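You operate a simulated robot arm through the tools that you are given. There is no shell and no other tool.

You are at the controls of a simulated two-armed robot. One attempt, no reset.

Task
Switch off the tester and the dryer and shut the paper drawer.
Fine: also turn the dryer knob to 50 % and the divider's orange knob to LOCK.

The check looks at the end state, three seconds after you hand in, the way a careful person would. Anything else that was tipped, shoved, dropped, spilled or broken makes it a failure.

Robot
Two 7-joint arms with two-finger parallel grippers on one trunk that stands fixed in place. Base frame: the origin is at the foot of the trunk, x ahead of it, y to its left, z up; the work surface is at about z = 0.9. Readings come in m, rad, newtons and seconds.
The left shoulder is at [0.02, 0.17, 1.353], the right one opposite. With the tool pointing down near the work surface each hand reaches from about 0.1 to 0.64 m from the base axis, measured 20 degrees to its own side. Payload 3.8 kg a hand.
Tool frame (each hand has its own): the origin (TCP) lies between the finger pads and is the grasp point; the fingertips stand 0.03 m ahead of it; z points along the fingers, y is the line along which they close. Largest opening 0.11 m; finger width 0.02, thickness 0.01; the body of the gripper, 0.048 by 0.112 m, starts 0.055 m behind the TCP.
Orientation is that of the tool frame in the base frame, as a unit quaternion [w, x, y, z]. With the fingers straight down and closing along the base's y, the tool's x points along the base's -x, its y along +y and its z along -z.

Tools
- The arms move only by the tool apply_moves. It takes "left_moves", "right_moves" or both (then of equal length, played together; a hand with none holds still); each is text: rows parted by semicolons, each of 6 numbers parted by spaces: the shift along the tool's x, y, z in units of 30 mm (1.0 is 30 mm), then the turn, a rotation vector about the tool's x, y, z in units of 8 degrees (1.0 is 8 degrees). In form: tx ty tz rx ry rz; .... A call has 1 to 20 rows; each row shifts and turns the commanded pose from where the row before left it, along the tool's axes as they then stand. "left_hand" and "right_hand" are, for a hand that has rows, the gripper command, from -1 (fully open) to 1 (shut), values between in proportion, set as the call begins (left out, the last holds). A call with a number of a shift or a turn outside -1 to 1 is refused whole. Each row takes 0.2 s and may step no farther than 0.05 m and 0.15 rad from the row before; otherwise, or with a gripper value out of range, the whole call is refused. Where a pose cannot be reached the arm comes as near as it can. A force on the tool above 40 N (or 10 N above the force at the start of the call, whichever is more), or a blocked arm, ends the call early, and 0.2 s more pass. The fingers move at their own pace (about 0.072 m/s each) and stop on an object; they squeeze with about 40 N. The grip force told is the motor's: it shows also when the fingers shut on nothing. Time passes only in rows, and 0.2 s behind the last, so rows that do not move let the fingers close. The reply holds the time, the measured pose of the TCP, the force on the tool along the base axes, the opening and the grip force, in the units named above and with some noise, with the torque about the TCP (base axes, N m) and any sound that the robot's microphone picked up, and new pictures: "views" is both (left out), scene, wrist or none (wrist: the cameras of the hands that moved).
- Cameras (640 x 400 px; columns grow to the right, rows downward): "scene" is now at [0.0941, -0.0591, 1.5185]; the picture's right is [-0.64, -0.77, 0.00], its down [-0.32, 0.26, -0.91] and it looks along [0.70, -0.58, -0.41] (base axes); focal length 214 px, centre (320, 200). "left" rides on the left gripper at [0.072, -0.017, -0.103] in its tool frame; the picture's right is [0.23, 0.97, 0.00], its down [-0.76, 0.18, -0.62] and it looks along [-0.61, 0.14, 0.78] (tool axes); focal length 222 px, centre (320, 200). "right" rides on the right gripper at [0.072, 0.017, -0.103] in its tool frame; the picture's right is [-0.23, 0.97, 0.00], its down [-0.76, -0.18, -0.62] and it looks along [-0.61, -0.14, 0.78] (tool axes); focal length 222 px, centre (320, 200). There is no depth. A picture from a camera that has moved, and an enlarged one, comes with that camera's place and axes in the base frame and with its lens.
- slide_trunk(by): moves the trunk up (or, below 0, down) by that many m; the arms and the scene camera ride with it, the base frame stays. It gives what a move gives, with no picture.
- head_to(pan, tilt): turns the head with the scene camera to pan (to the left, within 1.396 rad either way) and tilt (down, from -0.506 to 1.204), counted from straight ahead of the robot. It gives what a move gives, and a new picture of the scene camera.
- zoom(camera, box): a new picture of the part [left, top, right, bottom] of that camera's present view, enlarged. No time passes.
- hand_in(): hands the job in; it is judged then, once.

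Places have to be worked out from the pictures, the camera data and where the tool is seen. Open the grippers and draw the arms clear of the work before you hand the job in, unless the task says otherwise.

The tools are called after "Call:" by a JSON object that holds its "method" and its "body". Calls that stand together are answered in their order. apply_moves: Moves the arms, as the interface text tells. Its arguments: {"type":"object","properties":{"left_moves":{"type":"string"},"left_hand":{"type":"number"},"right_moves":{"type":"string"},"right_hand":{"type":"number"},"views":{"type":"string","enum":["both","scene","wrist","none"]}},"required":[]} The other tools are called the same way: slide_trunk (by) moves the trunk up or down; head_to (pan, tilt) turns the head that bears the scene camera; zoom (camera, box) takes an enlarged picture of a part of a camera's view; hand_in () hands the job in.

At the start:

```text
t: 0.0
left_ee_pos: [0.3517, -0.0596, 1.5116]
left_ee_rot: [0.0, 0.0, 1.0, 0.0]
left_ft_force: [-0.4, 0.4, -0.7]
left_torque: [-0.01, 0.02, -0.02]
left_gripper_width: 0.1101
left_grasp_force: 0.1
right_ee_pos: [0.3525, -0.495, 1.469]
right_ee_rot: [0.001, 0.0, 1.0, -0.001]
right_ft_force: [0.0, 0.2, 0.0]
right_torque: [0.01, 0.01, 0.01]
right_gripper_width: 0.11
right_grasp_force: 0.2
trunk travel left (down, up): [-0.45, 0.12]
head pan, tilt (commanded): [-0.689, 0.422]
```

scene: 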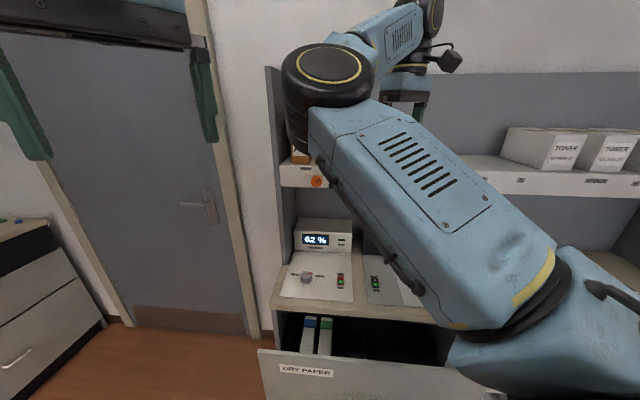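
right: 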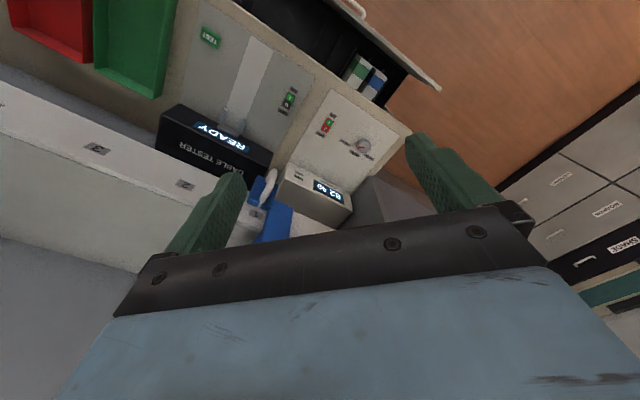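
left: 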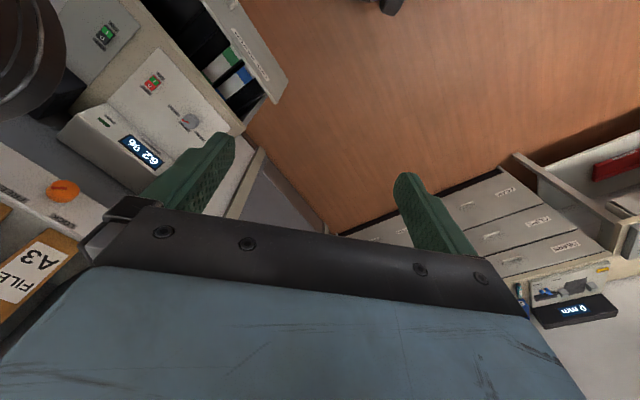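

I'll first look closely at the present views to learn the layout, before moving anything.

Call:
{"method": "zoom", "body": {"camera": "scene", "box": [240, 140, 480, 400]}}

Call:
{"method": "zoom", "body": {"camera": "right", "box": [160, 0, 440, 220]}}

Call:
{"method": "zoom", "body": {"camera": "left", "box": [0, 0, 300, 240]}}

```text
1.54 times, centred on (360, 270) of scene
camera zoom: at [0.0941, -0.0591, 1.5185], right [-0.64, -0.77, 0.0], down [-0.32, 0.26, -0.91], along [0.7, -0.58, -0.41], focal length 330 px, centre (258, 92)
```

zoom: 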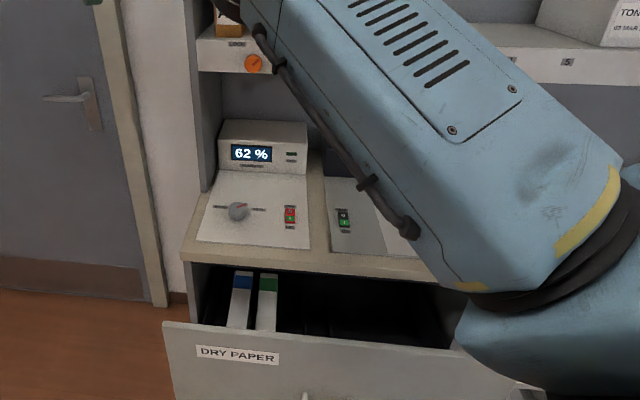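

```text
1.82 times, centred on (300, 110) of right
camera zoom: at [0.2801, -0.477, 1.5727], right [0.23, 0.97, 0.0], down [0.76, -0.18, 0.62], along [0.61, -0.14, -0.78], focal length 404 px, centre (356, 364)
```

zoom: 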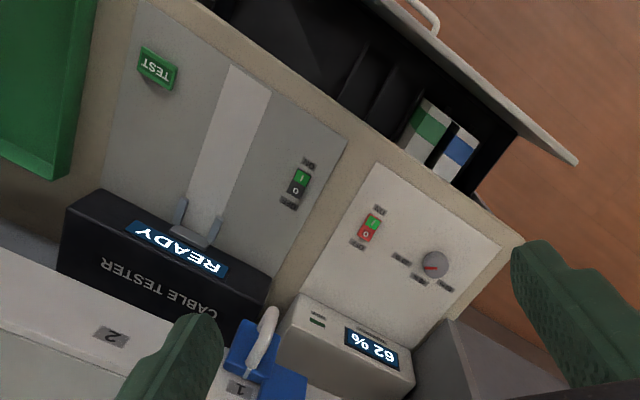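

```text
1.67 times, centred on (150, 120) of left
camera zoom: at [0.2803, -0.0752, 1.6148], right [-0.23, 0.97, 0.0], down [0.76, 0.18, 0.62], along [0.61, 0.14, -0.78], focal length 370 px, centre (603, 333)
```

zoom: 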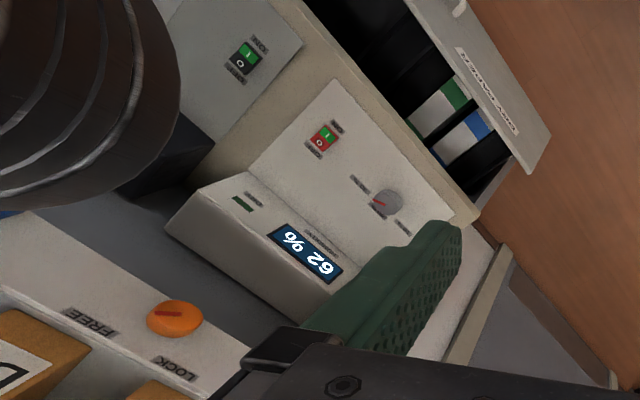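

The cabinet stands at about 45° to the base: its front edge runs from about [0.60,-0.26] to [0.20,-0.67]. I put the dryer knob near [0.62,-0.42,0.9] and the orange knob near [0.64,-0.50,1.27]. I'll move the left hand aside to the left, turn the right hand square to the cabinet and lower it for a closer wrist view.

Call:
{"method": "apply_moves", "body": {"right_moves": "0 0 1 0 0 0.9375; 0 0 1 0 0 0.9375; 0 0 1 0 0 0.9375; 0 0 1 0 0 0.9375; 0 0 1 0 0 0.9375; 0 0 1 0 0 0.9375; 1 1 0 0 0 0; 1 1 0 0 0 0; 1 1 0 0 0 0; 0 1 0 0 0 0", "left_moves": "0 1 0 0 0 0; 0 1 0 0 0 0; 0 1 0 0 0 0; 0 1 0 0 0 0; 0 1 0 0 0 0; 0 1 0 0 0 0; 0 1 0 0 0 0; 0 1 0 0 0 0; 0 0 0 0 0 0; 0 0 0 0 0 0", "views": "both"}}

```text
t: 2.2
left_ee_pos: [0.3529, 0.1805, 1.5098]
left_ee_rot: [0.0, 0.0, 1.0, -0.001]
left_ft_force: [-0.4, -0.7, -0.8]
left_torque: [-0.02, 0.03, 0.03]
left_gripper_width: 0.1098
left_grasp_force: 0.1
right_ee_pos: [0.3834, -0.3965, 1.2913]
right_ee_rot: [0.0, 0.384, 0.923, -0.001]
right_ft_force: [0.0, 0.1, 0.5]
right_torque: [-0.02, -0.02, -0.01]
right_gripper_width: 0.11
right_grasp_force: 0.1
right hand out of reach, approached as far as the arm can: row 9, 10
trunk travel left (down, up): [-0.45, 0.12]
head pan, tilt (commanded): [-0.689, 0.422]
camera scene: at [0.0948, -0.0579, 1.5185], right [-0.64, -0.77, 0.0], down [-0.32, 0.26, -0.91], along [0.7, -0.58, -0.41], focal length 214 px, centre (320, 200)
camera right: at [0.3437, -0.3326, 1.3943], right [0.85, 0.53, 0.0], down [0.41, -0.66, 0.62], along [0.33, -0.53, -0.78], focal length 222 px, centre (320, 200)
camera left: at [0.2814, 0.1653, 1.6128], right [-0.23, 0.97, 0.0], down [0.76, 0.18, 0.62], along [0.61, 0.14, -0.78], focal length 222 px, centre (320, 200)
```

scene: 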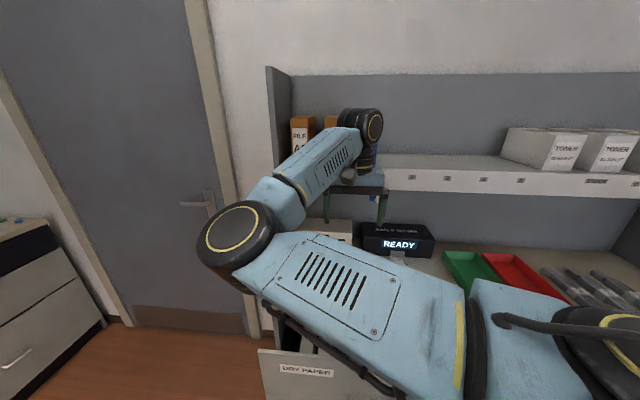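
right: 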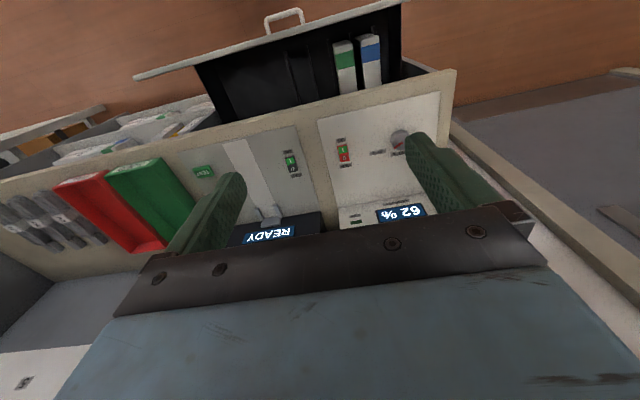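
left: 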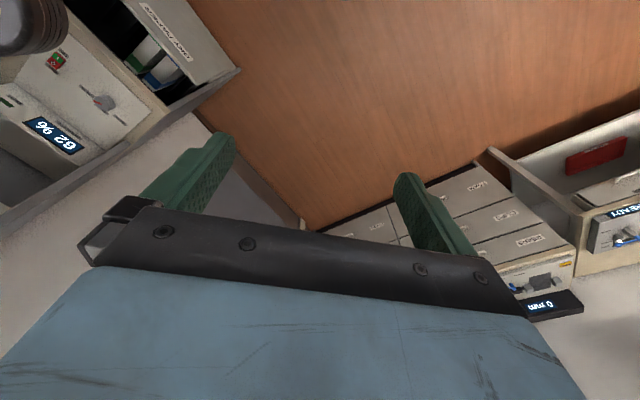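

The right hand stopped at [0.383,-0.397,1.291]: its last two rows were out of reach. The left view shows a second bench with a "READY" display, so I'll turn the head to check for look-alike devices before acting.

Call:
{"method": "head_to", "body": {"pan": 0.6, "tilt": 0.5}}

Call:
{"method": "zoom", "body": {"camera": "right", "box": [120, 60, 480, 285]}}

Call:
{"method": "zoom", "body": {"camera": "left", "box": [480, 120, 640, 320]}}

```text
t: 3.7
left_ee_pos: [0.3533, 0.1797, 1.5103]
left_ee_rot: [0.001, 0.0, 1.0, 0.0]
left_ft_force: [0.3, -0.5, -0.1]
left_torque: [0.02, -0.03, -0.02]
left_gripper_width: 0.1099
left_grasp_force: 0.1
right_ee_pos: [0.3812, -0.3999, 1.2906]
right_ee_rot: [0.001, 0.383, 0.924, 0.0]
right_ft_force: [-0.3, 0.7, -0.7]
right_torque: [-0.01, 0.0, -0.04]
right_gripper_width: 0.1102
right_grasp_force: 0.0
trunk travel left (down, up): [-0.45, 0.12]
head pan, tilt (commanded): [0.6, 0.499]
camera scene: at [0.098, 0.051, 1.5114], right [0.56, -0.83, 0.0], down [-0.4, -0.27, -0.88], along [0.72, 0.5, -0.48], focal length 214 px, centre (320, 200)
```

scene: 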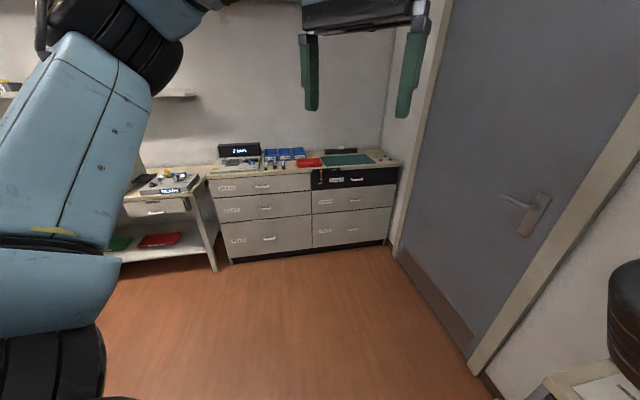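

```text
1.78 times, centred on (300, 172) of right
camera zoom: at [0.3428, -0.334, 1.3942], right [0.85, 0.53, 0.0], down [0.41, -0.66, 0.62], along [0.33, -0.53, -0.78], focal length 395 px, centre (356, 249)
```

zoom: 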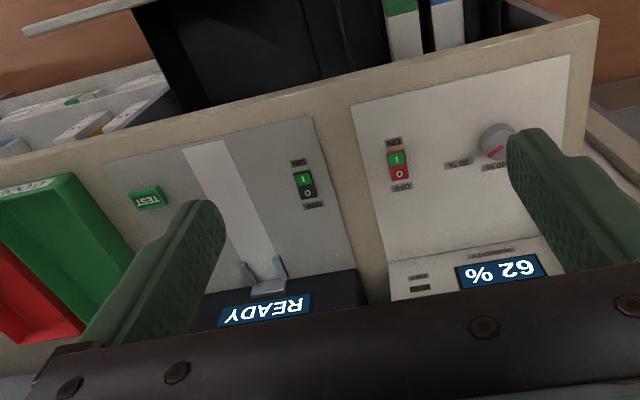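

```text
2.00 times, centred on (560, 220) of left
camera zoom: at [0.2808, 0.1639, 1.6131], right [-0.23, 0.97, 0.0], down [0.76, 0.18, 0.62], along [0.61, 0.14, -0.78], focal length 444 px, centre (-160, 160)
```

zoom: 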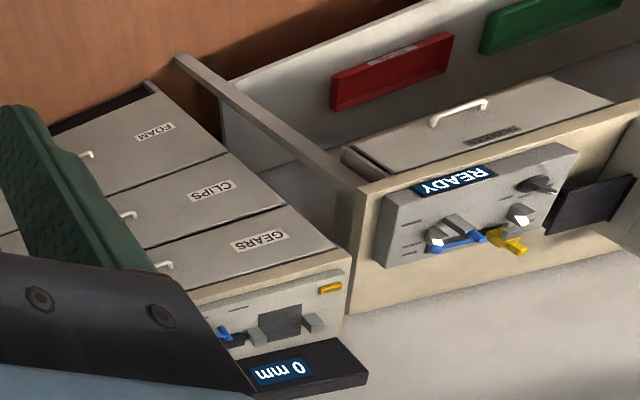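

The other benches are too far away to matter; both devices for the task are on the right-hand cabinet. I'll turn the head back and lower the right hand about 0.15 m for a closer look at the dryer panel.

Call:
{"method": "head_to", "body": {"pan": -0.75, "tilt": 0.6}}

Call:
{"method": "apply_moves", "body": {"right_moves": "0 0 1 0 0 0; 0 0 1 0 0 0; 0 0 1 0 0 0; 0 0 1 0 0 0; 0 0.5 1 0 0 0; 0 1 0 0 0 0", "views": "both"}}

```text
t: 5.2
left_ee_pos: [0.3524, 0.1805, 1.5106]
left_ee_rot: [0.0, 0.0, 1.0, 0.0]
left_ft_force: [0.1, -0.8, 0.8]
left_torque: [-0.03, -0.02, 0.02]
left_gripper_width: 0.1102
left_grasp_force: 0.1
right_ee_pos: [0.3829, -0.3982, 1.291]
right_ee_rot: [0.001, 0.382, 0.924, 0.001]
right_ft_force: [0.1, -0.3, -0.1]
right_torque: [0.04, -0.04, 0.04]
right_gripper_width: 0.11
right_grasp_force: 0.0
trunk travel left (down, up): [-0.45, 0.12]
head pan, tilt (commanded): [-0.75, 0.6]
camera scene: at [0.0876, -0.0606, 1.5023], right [-0.68, -0.73, 0.0], down [-0.41, 0.39, -0.83], along [0.6, -0.56, -0.56], focal length 214 px, centre (320, 200)
```

scene: 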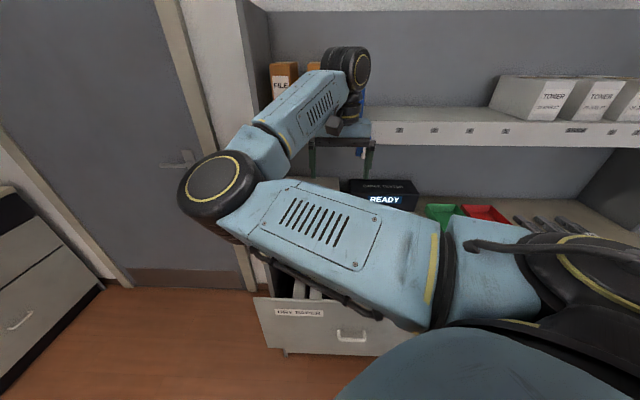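

```text
t: 6.6
left_ee_pos: [0.3528, 0.18, 1.5085]
left_ee_rot: [0.0, 0.0, 1.0, 0.0]
left_ft_force: [0.1, 0.2, -0.7]
left_torque: [-0.03, 0.02, 0.0]
left_gripper_width: 0.1101
left_grasp_force: 0.1
right_ee_pos: [0.4202, -0.3773, 1.1369]
right_ee_rot: [-0.001, 0.382, 0.924, 0.0]
right_ft_force: [0.7, 0.0, 0.6]
right_torque: [-0.02, -0.01, 0.01]
right_gripper_width: 0.1102
right_grasp_force: 0.0
right hand out of reach, approached as far as the arm can: row 6
trunk travel left (down, up): [-0.45, 0.12]
head pan, tilt (commanded): [-0.75, 0.6]
camera scene: at [0.0881, -0.0603, 1.5023], right [-0.68, -0.73, 0.0], down [-0.41, 0.39, -0.82], along [0.6, -0.56, -0.57], focal length 214 px, centre (320, 200)
camera right: at [0.3805, -0.3121, 1.2402], right [0.85, 0.53, 0.0], down [0.41, -0.66, 0.62], along [0.33, -0.53, -0.78], focal length 222 px, centre (320, 200)
```

scene: 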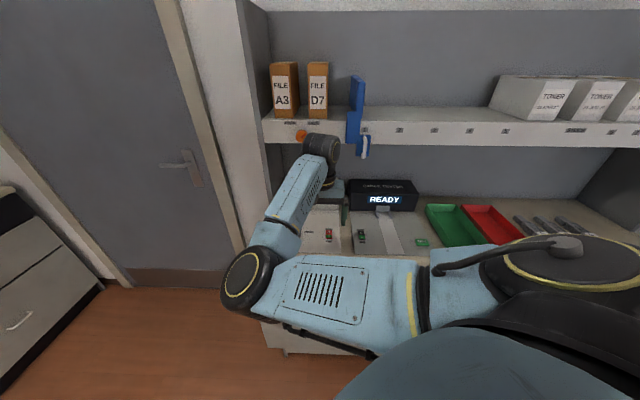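
right: 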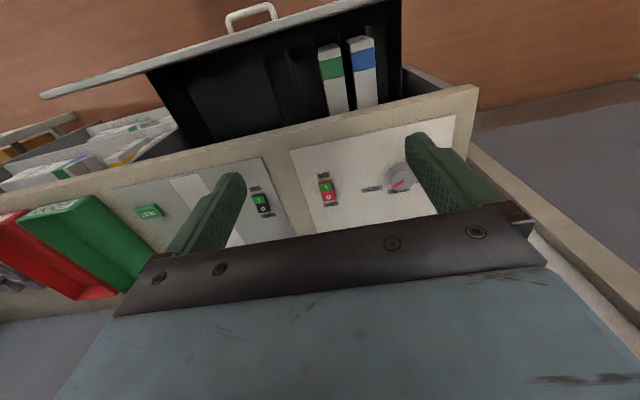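

The wrist view now shows the dryer knob beside the finger. I'll zoom in on the knob, the switches and the shelf front.

Call:
{"method": "zoom", "body": {"camera": "right", "box": [280, 110, 480, 235]}}

Call:
{"method": "zoom", "body": {"camera": "scene", "box": [250, 50, 410, 150]}}

Call:
{"method": "zoom", "body": {"camera": "scene", "box": [290, 160, 450, 260]}}

```text
3.20 times, centred on (380, 172) of right
camera zoom: at [0.3805, -0.3121, 1.2402], right [0.85, 0.53, 0.0], down [0.41, -0.66, 0.62], along [0.33, -0.53, -0.78], focal length 711 px, centre (128, 288)
```

zoom: 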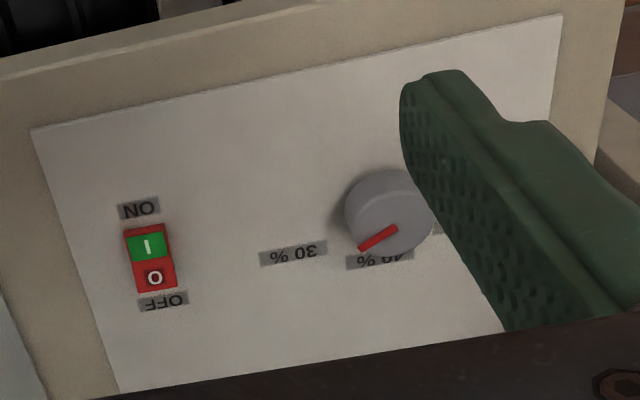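

```text
4.00 times, centred on (330, 100) of scene
camera zoom: at [0.0881, -0.0603, 1.5023], right [-0.68, -0.73, 0.0], down [-0.41, 0.39, -0.82], along [0.6, -0.56, -0.57], focal length 858 px, centre (280, 600)
```

zoom: 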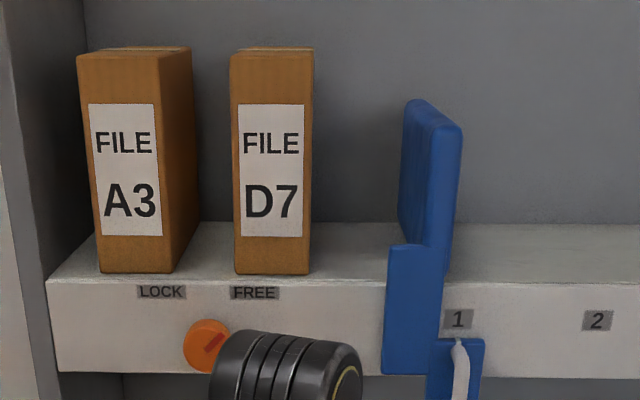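

```text
4.00 times, centred on (370, 210) of scene
camera zoom: at [0.0881, -0.0603, 1.5023], right [-0.68, -0.73, 0.0], down [-0.41, 0.39, -0.82], along [0.6, -0.56, -0.57], focal length 858 px, centre (120, 160)
```

zoom: 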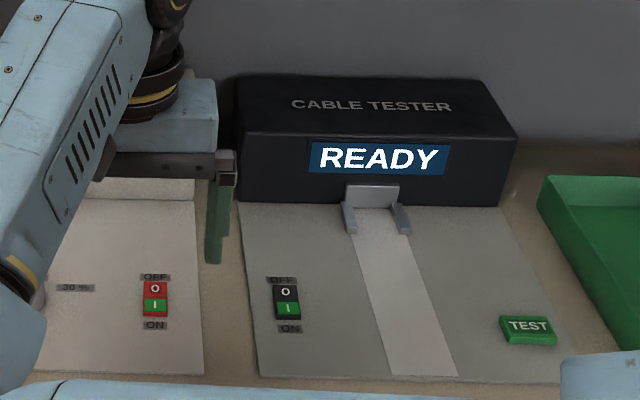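

The labels around the dryer knob are 30 % on the right, 40 % behind and presumably 50 % on the left, with the red pointer between 40 and 30. The orange knob points at FREE, with LOCK at its upper left. The switches have O at the back and I at the front. The bench is at the edge of reach, so I'll lower the trunk in small steps.

Call:
{"method": "slide_trunk", "body": {"by": -0.1}}

Call:
{"method": "apply_moves", "body": {"right_moves": "0 0 -1 0 0 0; 0 0 -1 0 0 0; 0 0 -1 0 0 0; 0 0.5 0 0 0 0; 0 1 0 0 0 0", "views": "both"}}

```text
t: 7.9
left_ee_pos: [0.3518, 0.1797, 1.4094]
left_ee_rot: [-0.001, 0.0, 1.0, 0.0]
left_ft_force: [-0.2, -0.3, 0.0]
left_torque: [-0.02, 0.04, -0.01]
left_gripper_width: 0.1099
left_grasp_force: 0.1
right_ee_pos: [0.4191, -0.3763, 1.0366]
right_ee_rot: [0.001, 0.382, 0.924, 0.0]
right_ft_force: [-0.1, -0.7, -0.2]
right_torque: [-0.01, 0.0, -0.04]
right_gripper_width: 0.1101
right_grasp_force: 0.0
trunk travel left (down, up): [-0.35, 0.22]
head pan, tilt (commanded): [-0.75, 0.6]
```

```text
t: 9.1
left_ee_pos: [0.3528, 0.1795, 1.4088]
left_ee_rot: [0.0, 0.0, 1.0, 0.0]
left_ft_force: [0.5, 0.4, -0.3]
left_torque: [0.02, 0.04, 0.02]
left_gripper_width: 0.1102
left_grasp_force: 0.1
right_ee_pos: [0.4615, -0.3673, 1.1243]
right_ee_rot: [0.0, 0.383, 0.924, 0.0]
right_ft_force: [-0.4, -0.1, -0.2]
right_torque: [0.02, 0.01, -0.01]
right_gripper_width: 0.1101
right_grasp_force: 0.1
right hand out of reach, approached as far as the arm can: row 1, 3, 4, 5
trunk travel left (down, up): [-0.35, 0.22]
head pan, tilt (commanded): [-0.75, 0.6]
camera scene: at [0.0878, -0.0603, 1.4023], right [-0.68, -0.73, 0.0], down [-0.41, 0.39, -0.83], along [0.6, -0.56, -0.56], focal length 214 px, centre (320, 200)
camera right: at [0.4221, -0.3033, 1.2271], right [0.85, 0.53, 0.0], down [0.41, -0.66, 0.62], along [0.33, -0.53, -0.78], focal length 222 px, centre (320, 200)
```

scene: 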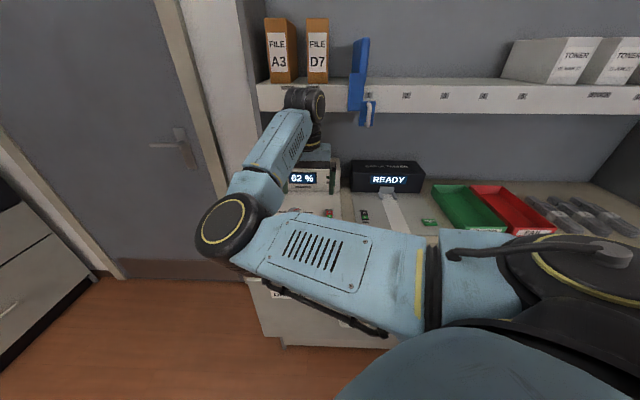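
right: 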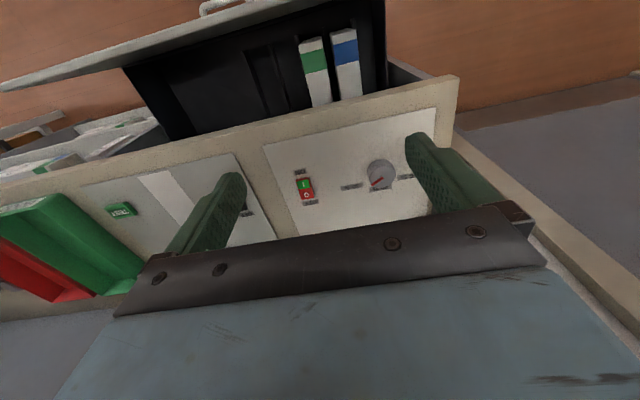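

The hand seems to be at the inner limit of its reach rather than the outer one, so moving further out over the bench should be easier. I'll zoom in on the knob and its labels from here.

Call:
{"method": "zoom", "body": {"camera": "right", "box": [280, 130, 440, 230]}}

Call:
{"method": "zoom", "body": {"camera": "right", "box": [60, 130, 300, 280]}}

Call:
{"method": "zoom", "body": {"camera": "scene", "box": [240, 140, 460, 260]}}

```text
4.00 times, centred on (360, 180) of right
camera zoom: at [0.4221, -0.3033, 1.2271], right [0.85, 0.53, 0.0], down [0.41, -0.66, 0.62], along [0.33, -0.53, -0.78], focal length 888 px, centre (160, 280)
```

zoom: 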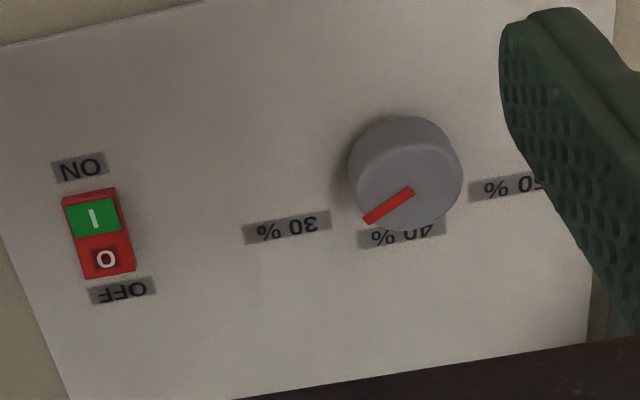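

```text
2.67 times, centred on (180, 205) of right
camera zoom: at [0.4221, -0.3033, 1.2271], right [0.85, 0.53, 0.0], down [0.41, -0.66, 0.62], along [0.33, -0.53, -0.78], focal length 592 px, centre (693, 187)
```

zoom: 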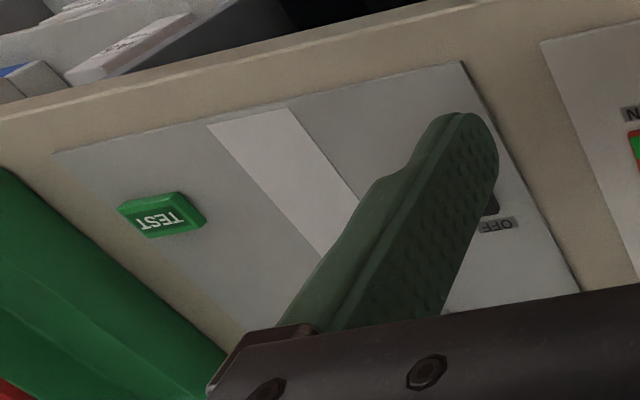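

```text
2.91 times, centred on (350, 200) of scene
camera zoom: at [0.0878, -0.0603, 1.4023], right [-0.68, -0.73, 0.0], down [-0.41, 0.39, -0.83], along [0.6, -0.56, -0.56], focal length 624 px, centre (233, 200)
```

zoom: 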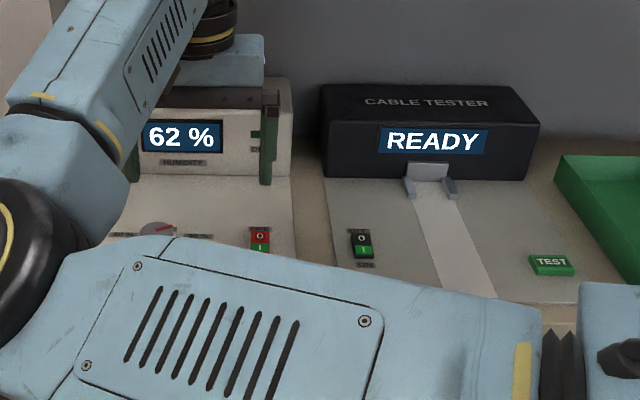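

The triangulated dryer knob centre is at about [0.61,-0.42], top at z≈0.92. Its pointer is on 30 % and 50 % lies roughly 120° counter-clockwise. I'll move the right hand out over the knob at a safe height and see whether that pose is reachable.

Call:
{"method": "apply_moves", "body": {"right_moves": "-0.76 0.48 0.3 0 0 0; -0.76 0.48 0.3 0 0 0; -0.76 0.48 0.3 0 0 0; -0.76 0.48 0.3 0 0 0; -0.76 0.48 0.3 0 0 0", "views": "both"}}

```text
t: 10.3
left_ee_pos: [0.3531, 0.1793, 1.4097]
left_ee_rot: [0.001, 0.0, 1.0, 0.0]
left_ft_force: [-0.4, -0.1, 0.3]
left_torque: [-0.01, -0.01, 0.04]
left_gripper_width: 0.1099
left_grasp_force: 0.0
right_ee_pos: [0.5402, -0.3857, 1.0976]
right_ee_rot: [0.001, 0.382, 0.924, -0.001]
right_ft_force: [-0.6, -0.5, 0.1]
right_torque: [0.0, 0.0, 0.03]
right_gripper_width: 0.1101
right_grasp_force: 0.1
right hand out of reach, approached as far as the arm can: row 3, 4, 5
trunk travel left (down, up): [-0.35, 0.22]
head pan, tilt (commanded): [-0.75, 0.6]
camera scene: at [0.0878, -0.061, 1.4023], right [-0.68, -0.73, 0.0], down [-0.41, 0.39, -0.82], along [0.6, -0.56, -0.57], focal length 214 px, centre (320, 200)
camera right: at [0.5013, -0.3214, 1.2001], right [0.85, 0.53, 0.0], down [0.41, -0.66, 0.62], along [0.33, -0.53, -0.78], focal length 222 px, centre (320, 200)
```

scene: 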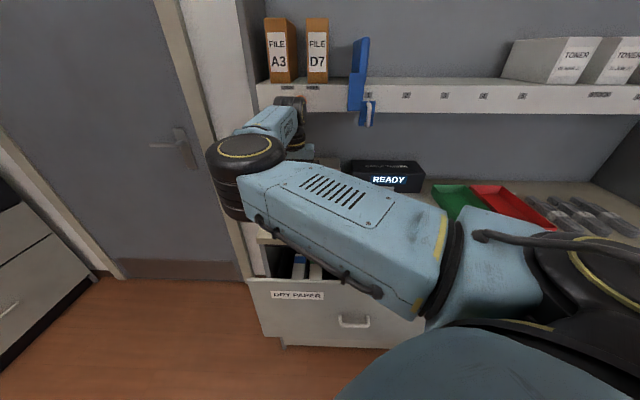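
right: 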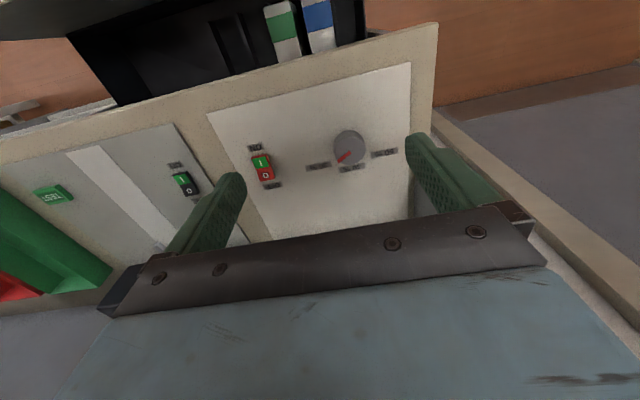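

The hand stopped at [0.540,-0.386,1.098] while the arm was still bent, so a wrist joint limit from the 45° yaw is the likely cause. I'll turn the tool back by 40° here to test this.

Call:
{"method": "apply_moves", "body": {"right_moves": "0 0 0 0 0 -1; 0 0 0 0 0 -1; 0 0 0 0 0 -1; 0 0 0 0 0 -1; 0 0 0 0 0 -1", "views": "scene"}}

```text
t: 11.5
left_ee_pos: [0.3516, 0.1797, 1.4095]
left_ee_rot: [0.001, 0.001, 1.0, 0.0]
left_ft_force: [-1.0, -0.4, 0.2]
left_torque: [0.01, 0.0, -0.01]
left_gripper_width: 0.1097
left_grasp_force: 0.1
right_ee_pos: [0.5407, -0.3868, 1.0958]
right_ee_rot: [0.0, 0.042, 0.999, -0.001]
right_ft_force: [0.1, -0.2, 0.3]
right_torque: [-0.03, -0.01, -0.01]
right_gripper_width: 0.11
right_grasp_force: 0.1
trunk travel left (down, up): [-0.35, 0.22]
head pan, tilt (commanded): [-0.75, 0.6]
camera scene: at [0.0876, -0.0607, 1.4023], right [-0.68, -0.73, 0.0], down [-0.41, 0.39, -0.83], along [0.6, -0.56, -0.56], focal length 214 px, centre (320, 200)
```

scene: 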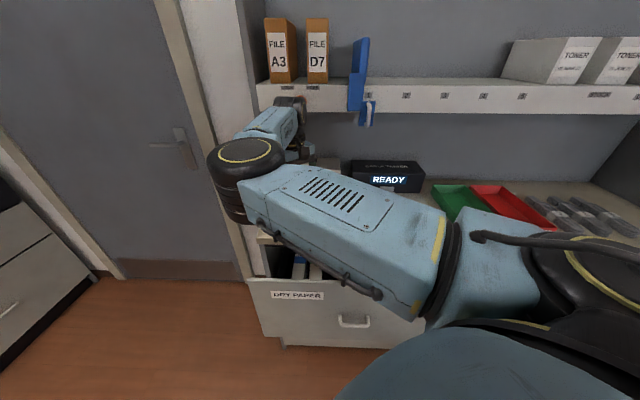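

The turn worked and the position held, so the commanded pose follows the pose actually reached. Now I'll try moving out toward the dryer knob in this orientation.

Call:
{"method": "apply_moves", "body": {"right_moves": "-0.85 -0.27 0.4 0 0 0; -0.85 -0.27 0.4 0 0 0; -0.85 -0.27 0.4 0 0 0", "views": "both"}}

```text
t: 12.3
left_ee_pos: [0.3521, 0.1773, 1.4098]
left_ee_rot: [0.0, 0.0, 1.0, 0.001]
left_ft_force: [-0.5, -0.6, -0.1]
left_torque: [0.02, 0.0, 0.0]
left_gripper_width: 0.11
left_grasp_force: 0.0
right_ee_pos: [0.6141, -0.4188, 1.059]
right_ee_rot: [0.0, 0.045, 0.999, 0.001]
right_ft_force: [0.2, -0.5, -1.7]
right_torque: [0.03, 0.01, 0.02]
right_gripper_width: 0.1101
right_grasp_force: 0.0
trunk travel left (down, up): [-0.35, 0.22]
head pan, tilt (commanded): [-0.75, 0.6]
camera scene: at [0.0877, -0.0629, 1.4022], right [-0.68, -0.73, 0.0], down [-0.41, 0.39, -0.82], along [0.6, -0.56, -0.57], focal length 214 px, centre (320, 200)
camera right: at [0.5435, -0.3937, 1.1619], right [0.31, 0.95, 0.0], down [0.74, -0.25, 0.62], along [0.59, -0.2, -0.78], focal length 222 px, centre (320, 200)
```

scene: 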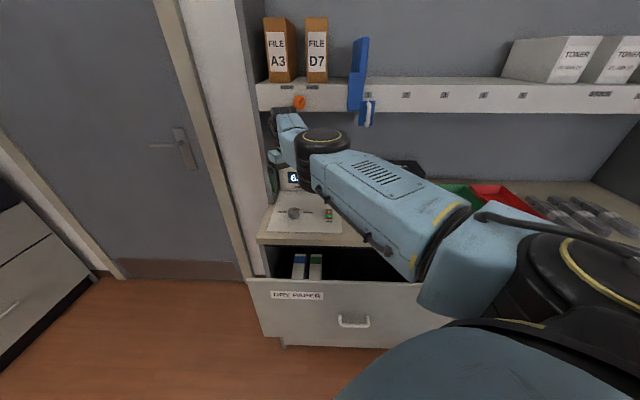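
right: 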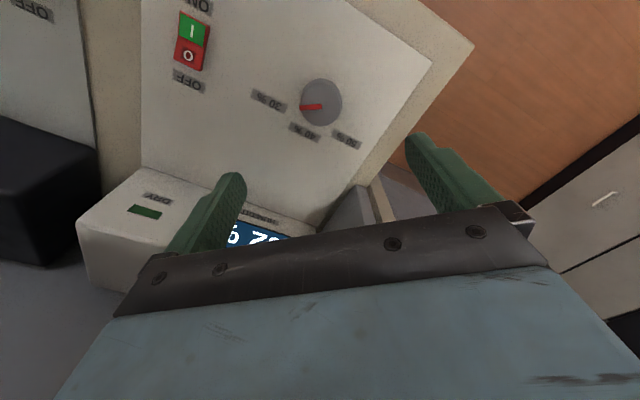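

The arm swung clear and reached [0.614,-0.419,1.059] without trouble, almost straight above the knob. I'll zoom in on the knob and on the drawer from here.

Call:
{"method": "zoom", "body": {"camera": "right", "box": [230, 50, 390, 150]}}

Call:
{"method": "zoom", "body": {"camera": "scene", "box": [230, 180, 430, 350]}}

```text
4.00 times, centred on (310, 100) of right
camera zoom: at [0.5435, -0.3937, 1.1619], right [0.31, 0.95, 0.0], down [0.74, -0.25, 0.62], along [0.59, -0.2, -0.78], focal length 888 px, centre (360, 600)
```

zoom: 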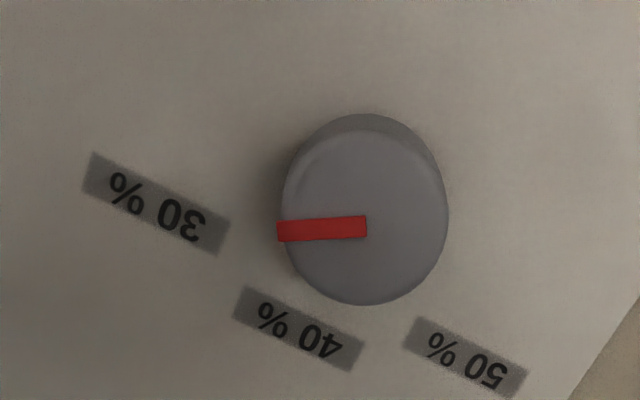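

```text
2.35 times, centred on (330, 265) of scene
camera zoom: at [0.0877, -0.0629, 1.4022], right [-0.68, -0.73, 0.0], down [-0.41, 0.39, -0.82], along [0.6, -0.56, -0.57], focal length 505 px, centre (296, 47)
```

zoom: 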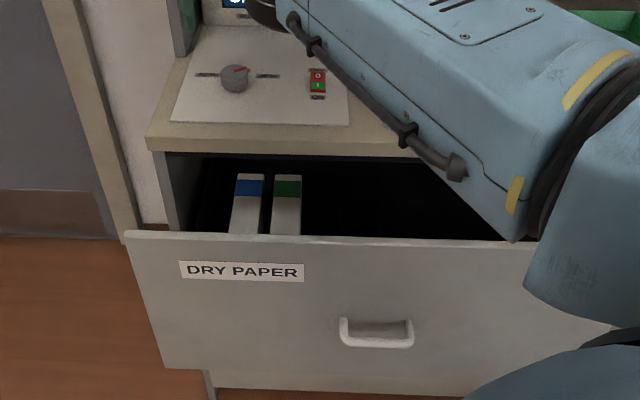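

The zoomed view gives the knob centre at about [0.607,-0.4135], 42 mm across. The pointer sits exactly at +60° (30 %), with 40 % at 0° and 50 % at -60°, so I need 120° counter-clockwise. I'll centre over the knob, lower to z≈0.99 and test how far the wrist can turn.

Call:
{"method": "apply_moves", "body": {"right_moves": "0.12 0.08 0.8 0 0 0; 0.12 0.08 0.8 0 0 0; 0 0 0.7 0 0 0; 0 0 0 0 0 1; 0 0 0 0 0 1; 0 0 0 0 0 1; 0 0 0 0 0 1; 0 0 0 0 0 1; 0 0 0 0 0 1; 0 0 0 0 0 1", "views": "both"}}

```text
t: 14.5
left_ee_pos: [0.3511, 0.1811, 1.4107]
left_ee_rot: [0.0, 0.001, 1.0, -0.001]
left_ft_force: [-0.7, 0.2, 0.5]
left_torque: [-0.02, -0.04, -0.01]
left_gripper_width: 0.1099
left_grasp_force: 0.0
right_ee_pos: [0.5591, -0.3836, 0.9747]
right_ee_rot: [0.004, 0.319, 0.948, 0.001]
right_ft_force: [-0.1, 0.2, 0.1]
right_torque: [-0.01, -0.01, 0.01]
right_gripper_width: 0.1102
right_grasp_force: 0.0
right hand out of reach, approached as far as the arm can: row 6, 7, 8, 9, 10
trunk travel left (down, up): [-0.35, 0.22]
head pan, tilt (commanded): [-0.75, 0.6]
camera scene: at [0.0867, -0.0592, 1.4025], right [-0.68, -0.73, 0.0], down [-0.41, 0.38, -0.83], along [0.6, -0.56, -0.56], focal length 214 px, centre (320, 200)
camera right: at [0.5106, -0.325, 1.0784], right [0.77, 0.64, 0.0], down [0.5, -0.6, 0.63], along [0.4, -0.48, -0.78], focal length 222 px, centre (320, 200)
```

scene: 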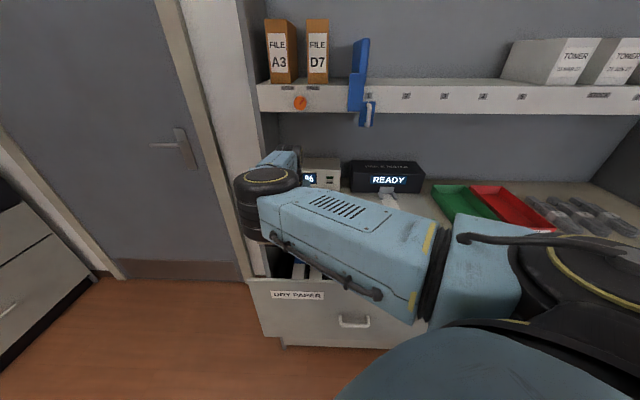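
right: 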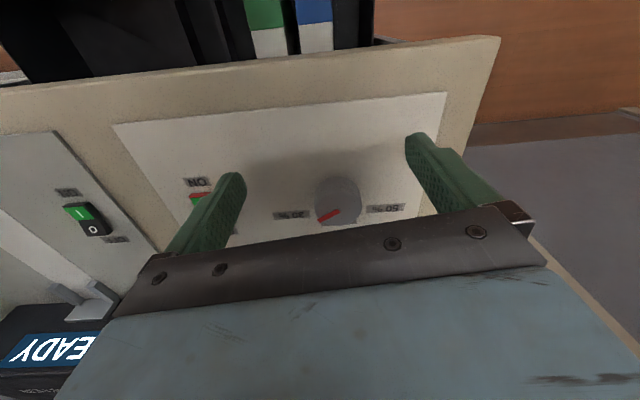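

Turning in the positive direction runs out of reach and the hand backed off, which is harmless. I'll go back above the knob and test turning the other way, down to about -75°.

Call:
{"method": "apply_moves", "body": {"right_moves": "0 0 -0.25 0 0 -1; 0 0 -0.25 0 0 -1; 0 0 0 0 0 -1; 0 0 0 0 0 -1; -0.84 -0.43 0 0 0 0; -0.84 -0.43 0 0 0 0; 0 0 0 0 0 -1; 0 0 0 0 0 -1; 0 0 0 0 0 -1; 0 0 0 0 0 -1; 0 0 0 0 0 -1; 0 0 0 0 0 -1; 0 0 0 0 0 -1; 0 0 0 0 0 -1; 0 0 0 0 0 -1; 0 0 0 0 0 -1", "views": "both"}}

```text
t: 17.9
left_ee_pos: [0.3524, 0.1793, 1.4097]
left_ee_rot: [0.0, 0.0, 1.0, 0.0]
left_ft_force: [-0.3, 0.5, 0.6]
left_torque: [-0.05, -0.03, -0.02]
left_gripper_width: 0.1099
left_grasp_force: 0.0
right_ee_pos: [0.6047, -0.4161, 0.9886]
right_ee_rot: [0.001, -0.592, 0.806, -0.001]
right_ft_force: [0.7, 1.4, 0.1]
right_torque: [-0.01, -0.03, 0.02]
right_gripper_width: 0.1101
right_grasp_force: 0.0
trunk travel left (down, up): [-0.35, 0.22]
head pan, tilt (commanded): [-0.75, 0.6]
camera scene: at [0.0876, -0.0606, 1.4023], right [-0.68, -0.73, 0.0], down [-0.41, 0.39, -0.83], along [0.6, -0.56, -0.56], focal length 214 px, centre (320, 200)
camera right: at [0.5674, -0.4798, 1.0923], right [-0.86, 0.51, 0.0], down [0.39, 0.67, 0.62], along [0.32, 0.54, -0.78], focal length 222 px, centre (320, 200)
```

scene: 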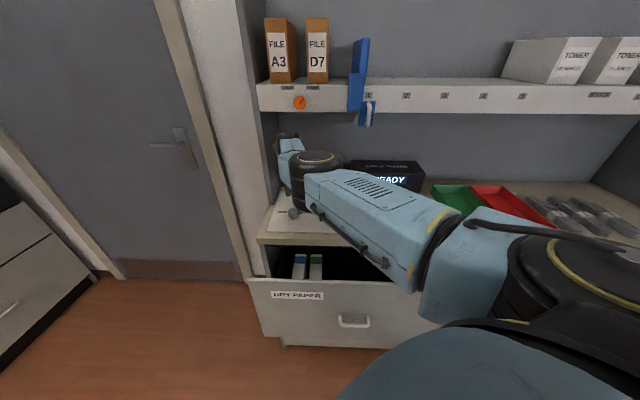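
right: 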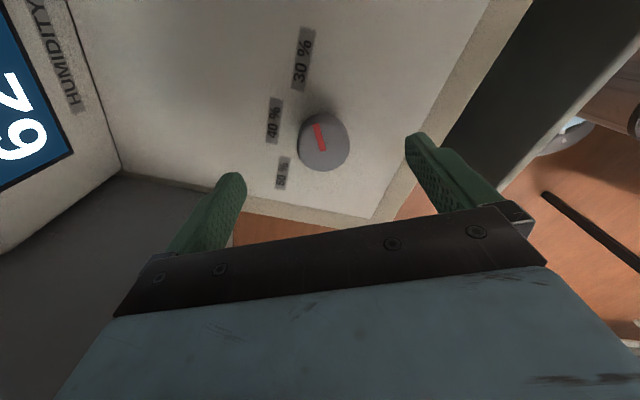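

Turning that way works without trouble down to -73°, and the view agrees on the knob at about [0.606,-0.413] with its top near z=0.92. I'll check that the wrist can go on to about -113°, so that one grasp can do the whole 120°.

Call:
{"method": "apply_moves", "body": {"right_moves": "0 0 0 0 0 -1; 0 0 0 0 0 -1; 0 0 0 0 0 -1; 0 0 0 0 0 -1; 0 0 0 0 0 -1; 0 0 0 0 0 -1", "views": "both"}}

```text
t: 19.3
left_ee_pos: [0.3525, 0.1793, 1.4101]
left_ee_rot: [0.0, 0.0, 1.0, 0.0]
left_ft_force: [-0.1, -0.5, 0.3]
left_torque: [-0.01, 0.0, -0.02]
left_gripper_width: 0.1101
left_grasp_force: 0.1
right_ee_pos: [0.6048, -0.4167, 0.9884]
right_ee_rot: [0.001, 0.869, -0.496, 0.001]
right_ft_force: [-0.1, -0.2, 0.6]
right_torque: [-0.01, 0.0, 0.0]
right_gripper_width: 0.1102
right_grasp_force: 0.0
trunk travel left (down, up): [-0.35, 0.22]
head pan, tilt (commanded): [-0.75, 0.6]
camera scene: at [0.0875, -0.0607, 1.4023], right [-0.68, -0.73, 0.0], down [-0.41, 0.39, -0.83], along [0.6, -0.56, -0.56], focal length 214 px, centre (320, 200)
camera right: at [0.6276, -0.487, 1.0927], right [-0.95, -0.3, 0.0], down [-0.24, 0.75, 0.62], along [-0.19, 0.59, -0.78], focal length 222 px, centre (320, 200)
```

scene: 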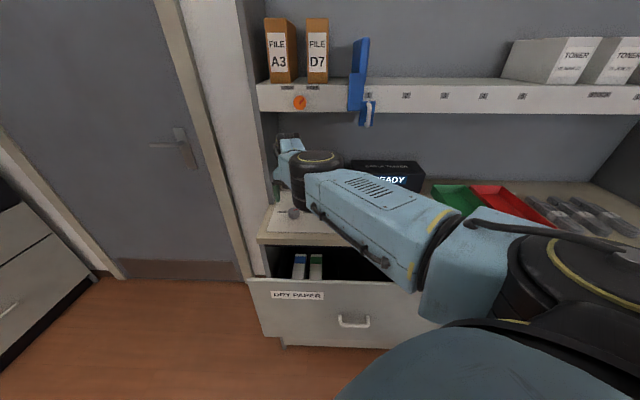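
right: 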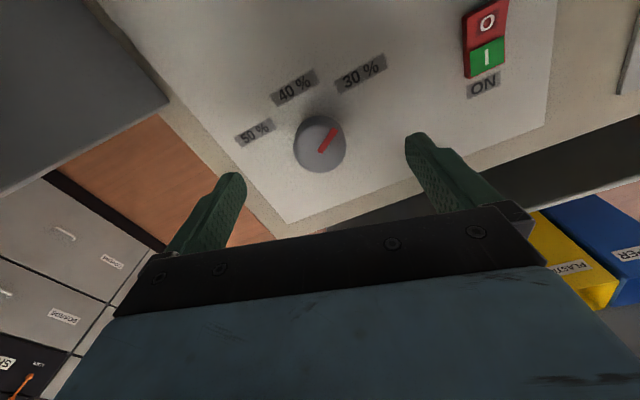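

The wrist reaches -121° with no problem, so one grasp from 0° to -120° can do the full turn. I'll go back to 0°, narrow the opening to about 75 mm, centre on [0.605,-0.413] and come down around the knob.

Call:
{"method": "apply_moves", "body": {"right_moves": "0 0 0 0 0 1; 0 0 0 0 0 1; 0 0 0 0 0 1; 0 0 0 0 0 1; 0 0 0 0 0 1; 0 0 0 0 0 1; 0 0 0 0 0 1; 0 0 0 0 0 1; 0 0 0 0 0 1; 0 0 0 0 0 1; 0 0 0 0 0 1; 0 0 0 0 0 1; 0 0 0 0 0 1; 0 0 0 0 0 1; 0 0 0 0 0 1; 0 0.12 0.5 0 0 0; 0 0 0.5 0 0 0; 0 0 0.4 0 0 0", "right_hand": -0.36, "views": "both"}}

```text
t: 23.1
left_ee_pos: [0.3511, 0.1794, 1.4107]
left_ee_rot: [0.0, 0.001, 1.0, 0.0]
left_ft_force: [0.1, -0.2, -0.3]
left_torque: [-0.04, 0.0, 0.03]
left_gripper_width: 0.1101
left_grasp_force: 0.1
right_ee_pos: [0.6058, -0.414, 0.9463]
right_ee_rot: [0.002, -0.004, 1.0, 0.0]
right_ft_force: [0.1, -0.1, -0.1]
right_torque: [-0.02, 0.0, 0.0]
right_gripper_width: 0.0749
right_grasp_force: 0.1
trunk travel left (down, up): [-0.35, 0.22]
head pan, tilt (commanded): [-0.75, 0.6]
camera scene: at [0.0876, -0.0608, 1.4023], right [-0.68, -0.73, 0.0], down [-0.41, 0.39, -0.82], along [0.6, -0.56, -0.57], focal length 214 px, centre (320, 200)
camera right: at [0.5326, -0.3966, 1.0494], right [0.22, 0.98, 0.0], down [0.76, -0.17, 0.63], along [0.61, -0.14, -0.78], focal length 222 px, centre (320, 200)
```

scene: 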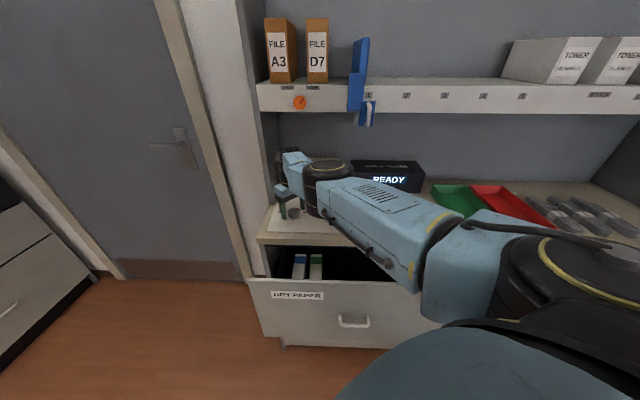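
right: 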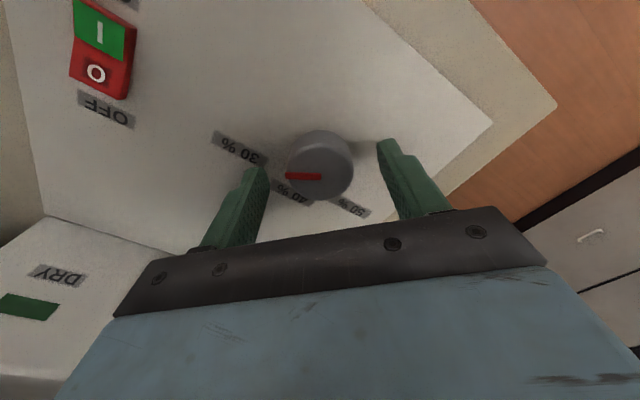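

The fingers straddle the knob evenly, with their tips near z≈0.916. I'll go down about 12 mm more in small rows and watch the force.

Call:
{"method": "apply_moves", "body": {"right_moves": "0 0 0.1 0 0 0; 0 0 0.1 0 0 0; 0 0 0.1 0 0 0; 0 0 0.1 0 0 0", "views": "wrist"}}

```text
t: 24.1
left_ee_pos: [0.352, 0.1789, 1.4097]
left_ee_rot: [0.0, 0.0, 1.0, 0.0]
left_ft_force: [0.8, 0.2, 0.5]
left_torque: [0.01, 0.05, 0.0]
left_gripper_width: 0.1099
left_grasp_force: 0.1
right_ee_pos: [0.6043, -0.413, 0.934]
right_ee_rot: [0.002, -0.004, 1.0, 0.0]
right_ft_force: [-0.4, 0.5, -0.3]
right_torque: [0.0, 0.01, 0.0]
right_gripper_width: 0.0751
right_grasp_force: 0.1
trunk travel left (down, up): [-0.35, 0.22]
head pan, tilt (commanded): [-0.75, 0.6]
camera right: at [0.5306, -0.3951, 1.0375], right [0.22, 0.98, 0.0], down [0.76, -0.17, 0.63], along [0.61, -0.14, -0.78], focal length 222 px, centre (320, 200)
```

right: 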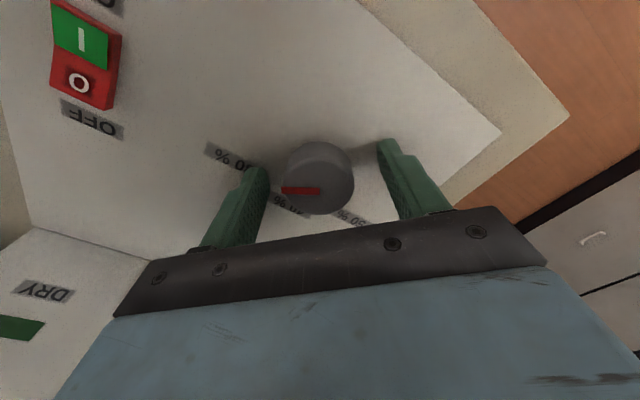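

No contact force yet. I'll zoom in to judge how far down the fingertips overlap the knob.

Call:
{"method": "zoom", "body": {"camera": "right", "box": [220, 110, 420, 235]}}

```text
3.20 times, centred on (320, 172) of right
camera zoom: at [0.5306, -0.3951, 1.0375], right [0.22, 0.98, 0.0], down [0.76, -0.17, 0.63], along [0.61, -0.14, -0.78], focal length 711 px, centre (320, 288)
```

zoom: 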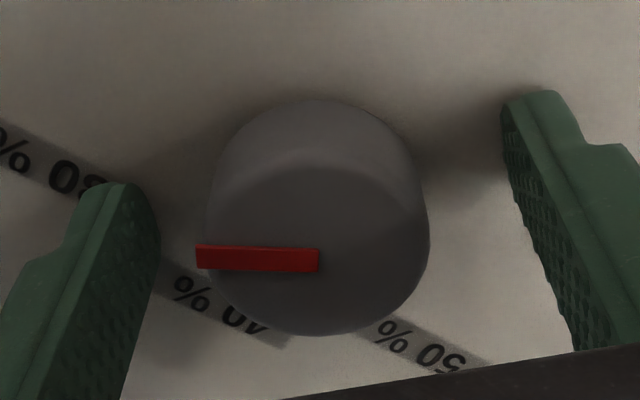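

The tips now reach about 20 mm down the sides of the knob, well centred. I'll close the gripper on it.

Call:
{"method": "apply_moves", "body": {"right_moves": "0 0 0 0 0 0; 0 0 0 0 0 0; 0 0 0 0 0 0", "right_hand": 1, "views": "wrist"}}

```text
t: 24.9
left_ee_pos: [0.3526, 0.179, 1.411]
left_ee_rot: [0.001, 0.0, 1.0, 0.001]
left_ft_force: [-0.5, 0.4, 0.0]
left_torque: [-0.01, 0.0, 0.0]
left_gripper_width: 0.11
left_grasp_force: 0.0
right_ee_pos: [0.603, -0.4137, 0.9344]
right_ee_rot: [0.002, -0.005, 1.0, -0.001]
right_ft_force: [0.5, -1.9, -1.5]
right_torque: [-0.18, -0.14, 0.02]
right_gripper_width: 0.0411
right_grasp_force: 44.6
trunk travel left (down, up): [-0.35, 0.22]
head pan, tilt (commanded): [-0.75, 0.6]
camera right: at [0.5305, -0.396, 1.0374], right [0.22, 0.98, 0.0], down [0.76, -0.17, 0.63], along [0.61, -0.14, -0.78], focal length 222 px, centre (320, 200)
```

right: 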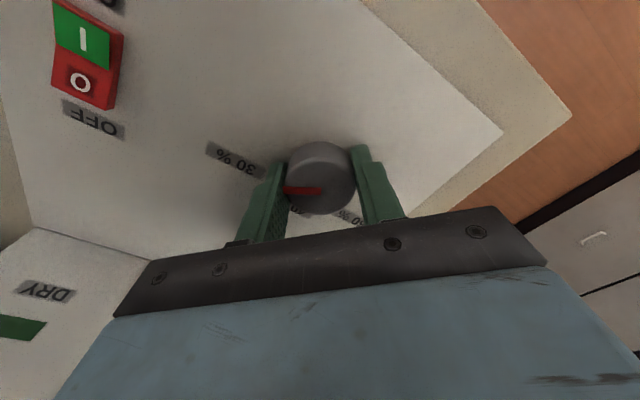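

The gripper holds the knob at 41 mm with little side load. I'll turn it 56° counter-clockwise and check.

Call:
{"method": "apply_moves", "body": {"right_moves": "0 0 0 0 0 -1; 0 0 0 0 0 -1; 0 0 0 0 0 -1; 0 0 0 0 0 -1; 0 0 0 0 0 -1; 0 0 0 0 0 -1; 0 0 0 0 0 -1", "views": "wrist"}}

```text
t: 26.5
left_ee_pos: [0.3545, 0.1771, 1.4097]
left_ee_rot: [-0.001, 0.0, 1.0, 0.001]
left_ft_force: [0.4, -0.3, 0.4]
left_torque: [-0.02, -0.04, 0.01]
left_gripper_width: 0.1102
left_grasp_force: 0.0
right_ee_pos: [0.6038, -0.4143, 0.9326]
right_ee_rot: [0.001, -0.474, 0.881, -0.001]
right_ft_force: [3.7, -9.8, -8.5]
right_torque: [-0.5, 0.0, 0.01]
right_gripper_width: 0.0413
right_grasp_force: 45.5
right hand out of reach, approached as far as the arm can: row 6
trunk travel left (down, up): [-0.35, 0.22]
head pan, tilt (commanded): [-0.75, 0.6]
camera right: at [0.5496, -0.4646, 1.0375], right [-0.69, 0.73, 0.0], down [0.57, 0.54, 0.62], along [0.45, 0.43, -0.78], focal length 222 px, centre (320, 200)
```

right: 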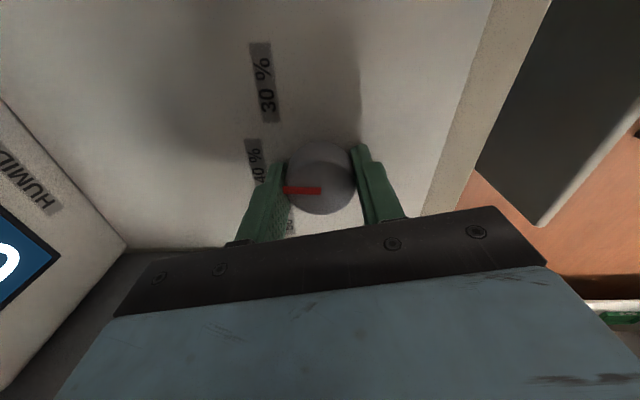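

The knob turns with the hand and the pointer is now at about 40 %; forces are below 11 N. I'll go on another 32° and check again.

Call:
{"method": "apply_moves", "body": {"right_moves": "0 0 0 0 0 -1; 0 0 0 0 0 -1; 0 0 0 0 0 -1; 0 0 0 0 0 -1", "views": "wrist"}}

```text
t: 27.5
left_ee_pos: [0.3549, 0.1776, 1.4087]
left_ee_rot: [-0.001, 0.0, 1.0, 0.001]
left_ft_force: [-0.1, -0.2, 0.3]
left_torque: [0.01, -0.02, -0.05]
left_gripper_width: 0.11
left_grasp_force: 0.2
right_ee_pos: [0.605, -0.4141, 0.9341]
right_ee_rot: [0.001, -0.699, 0.715, 0.0]
right_ft_force: [10.9, -15.8, -7.3]
right_torque: [-0.23, -0.72, -0.03]
right_gripper_width: 0.0417
right_grasp_force: 44.8
trunk travel left (down, up): [-0.35, 0.22]
head pan, tilt (commanded): [-0.75, 0.6]
camera right: at [0.5856, -0.4858, 1.0376], right [-0.97, 0.25, 0.0], down [0.19, 0.76, 0.62], along [0.16, 0.6, -0.78], focal length 222 px, centre (320, 200)
```

right: 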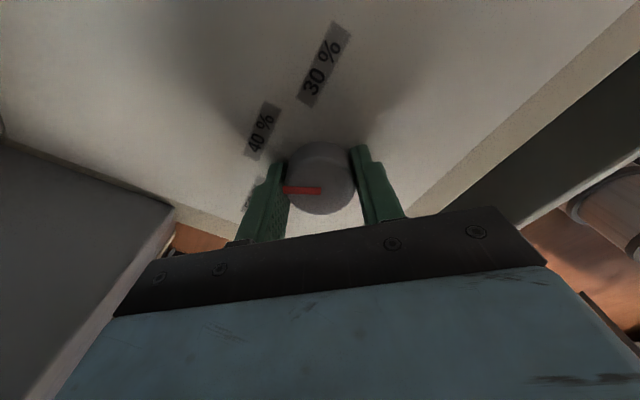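

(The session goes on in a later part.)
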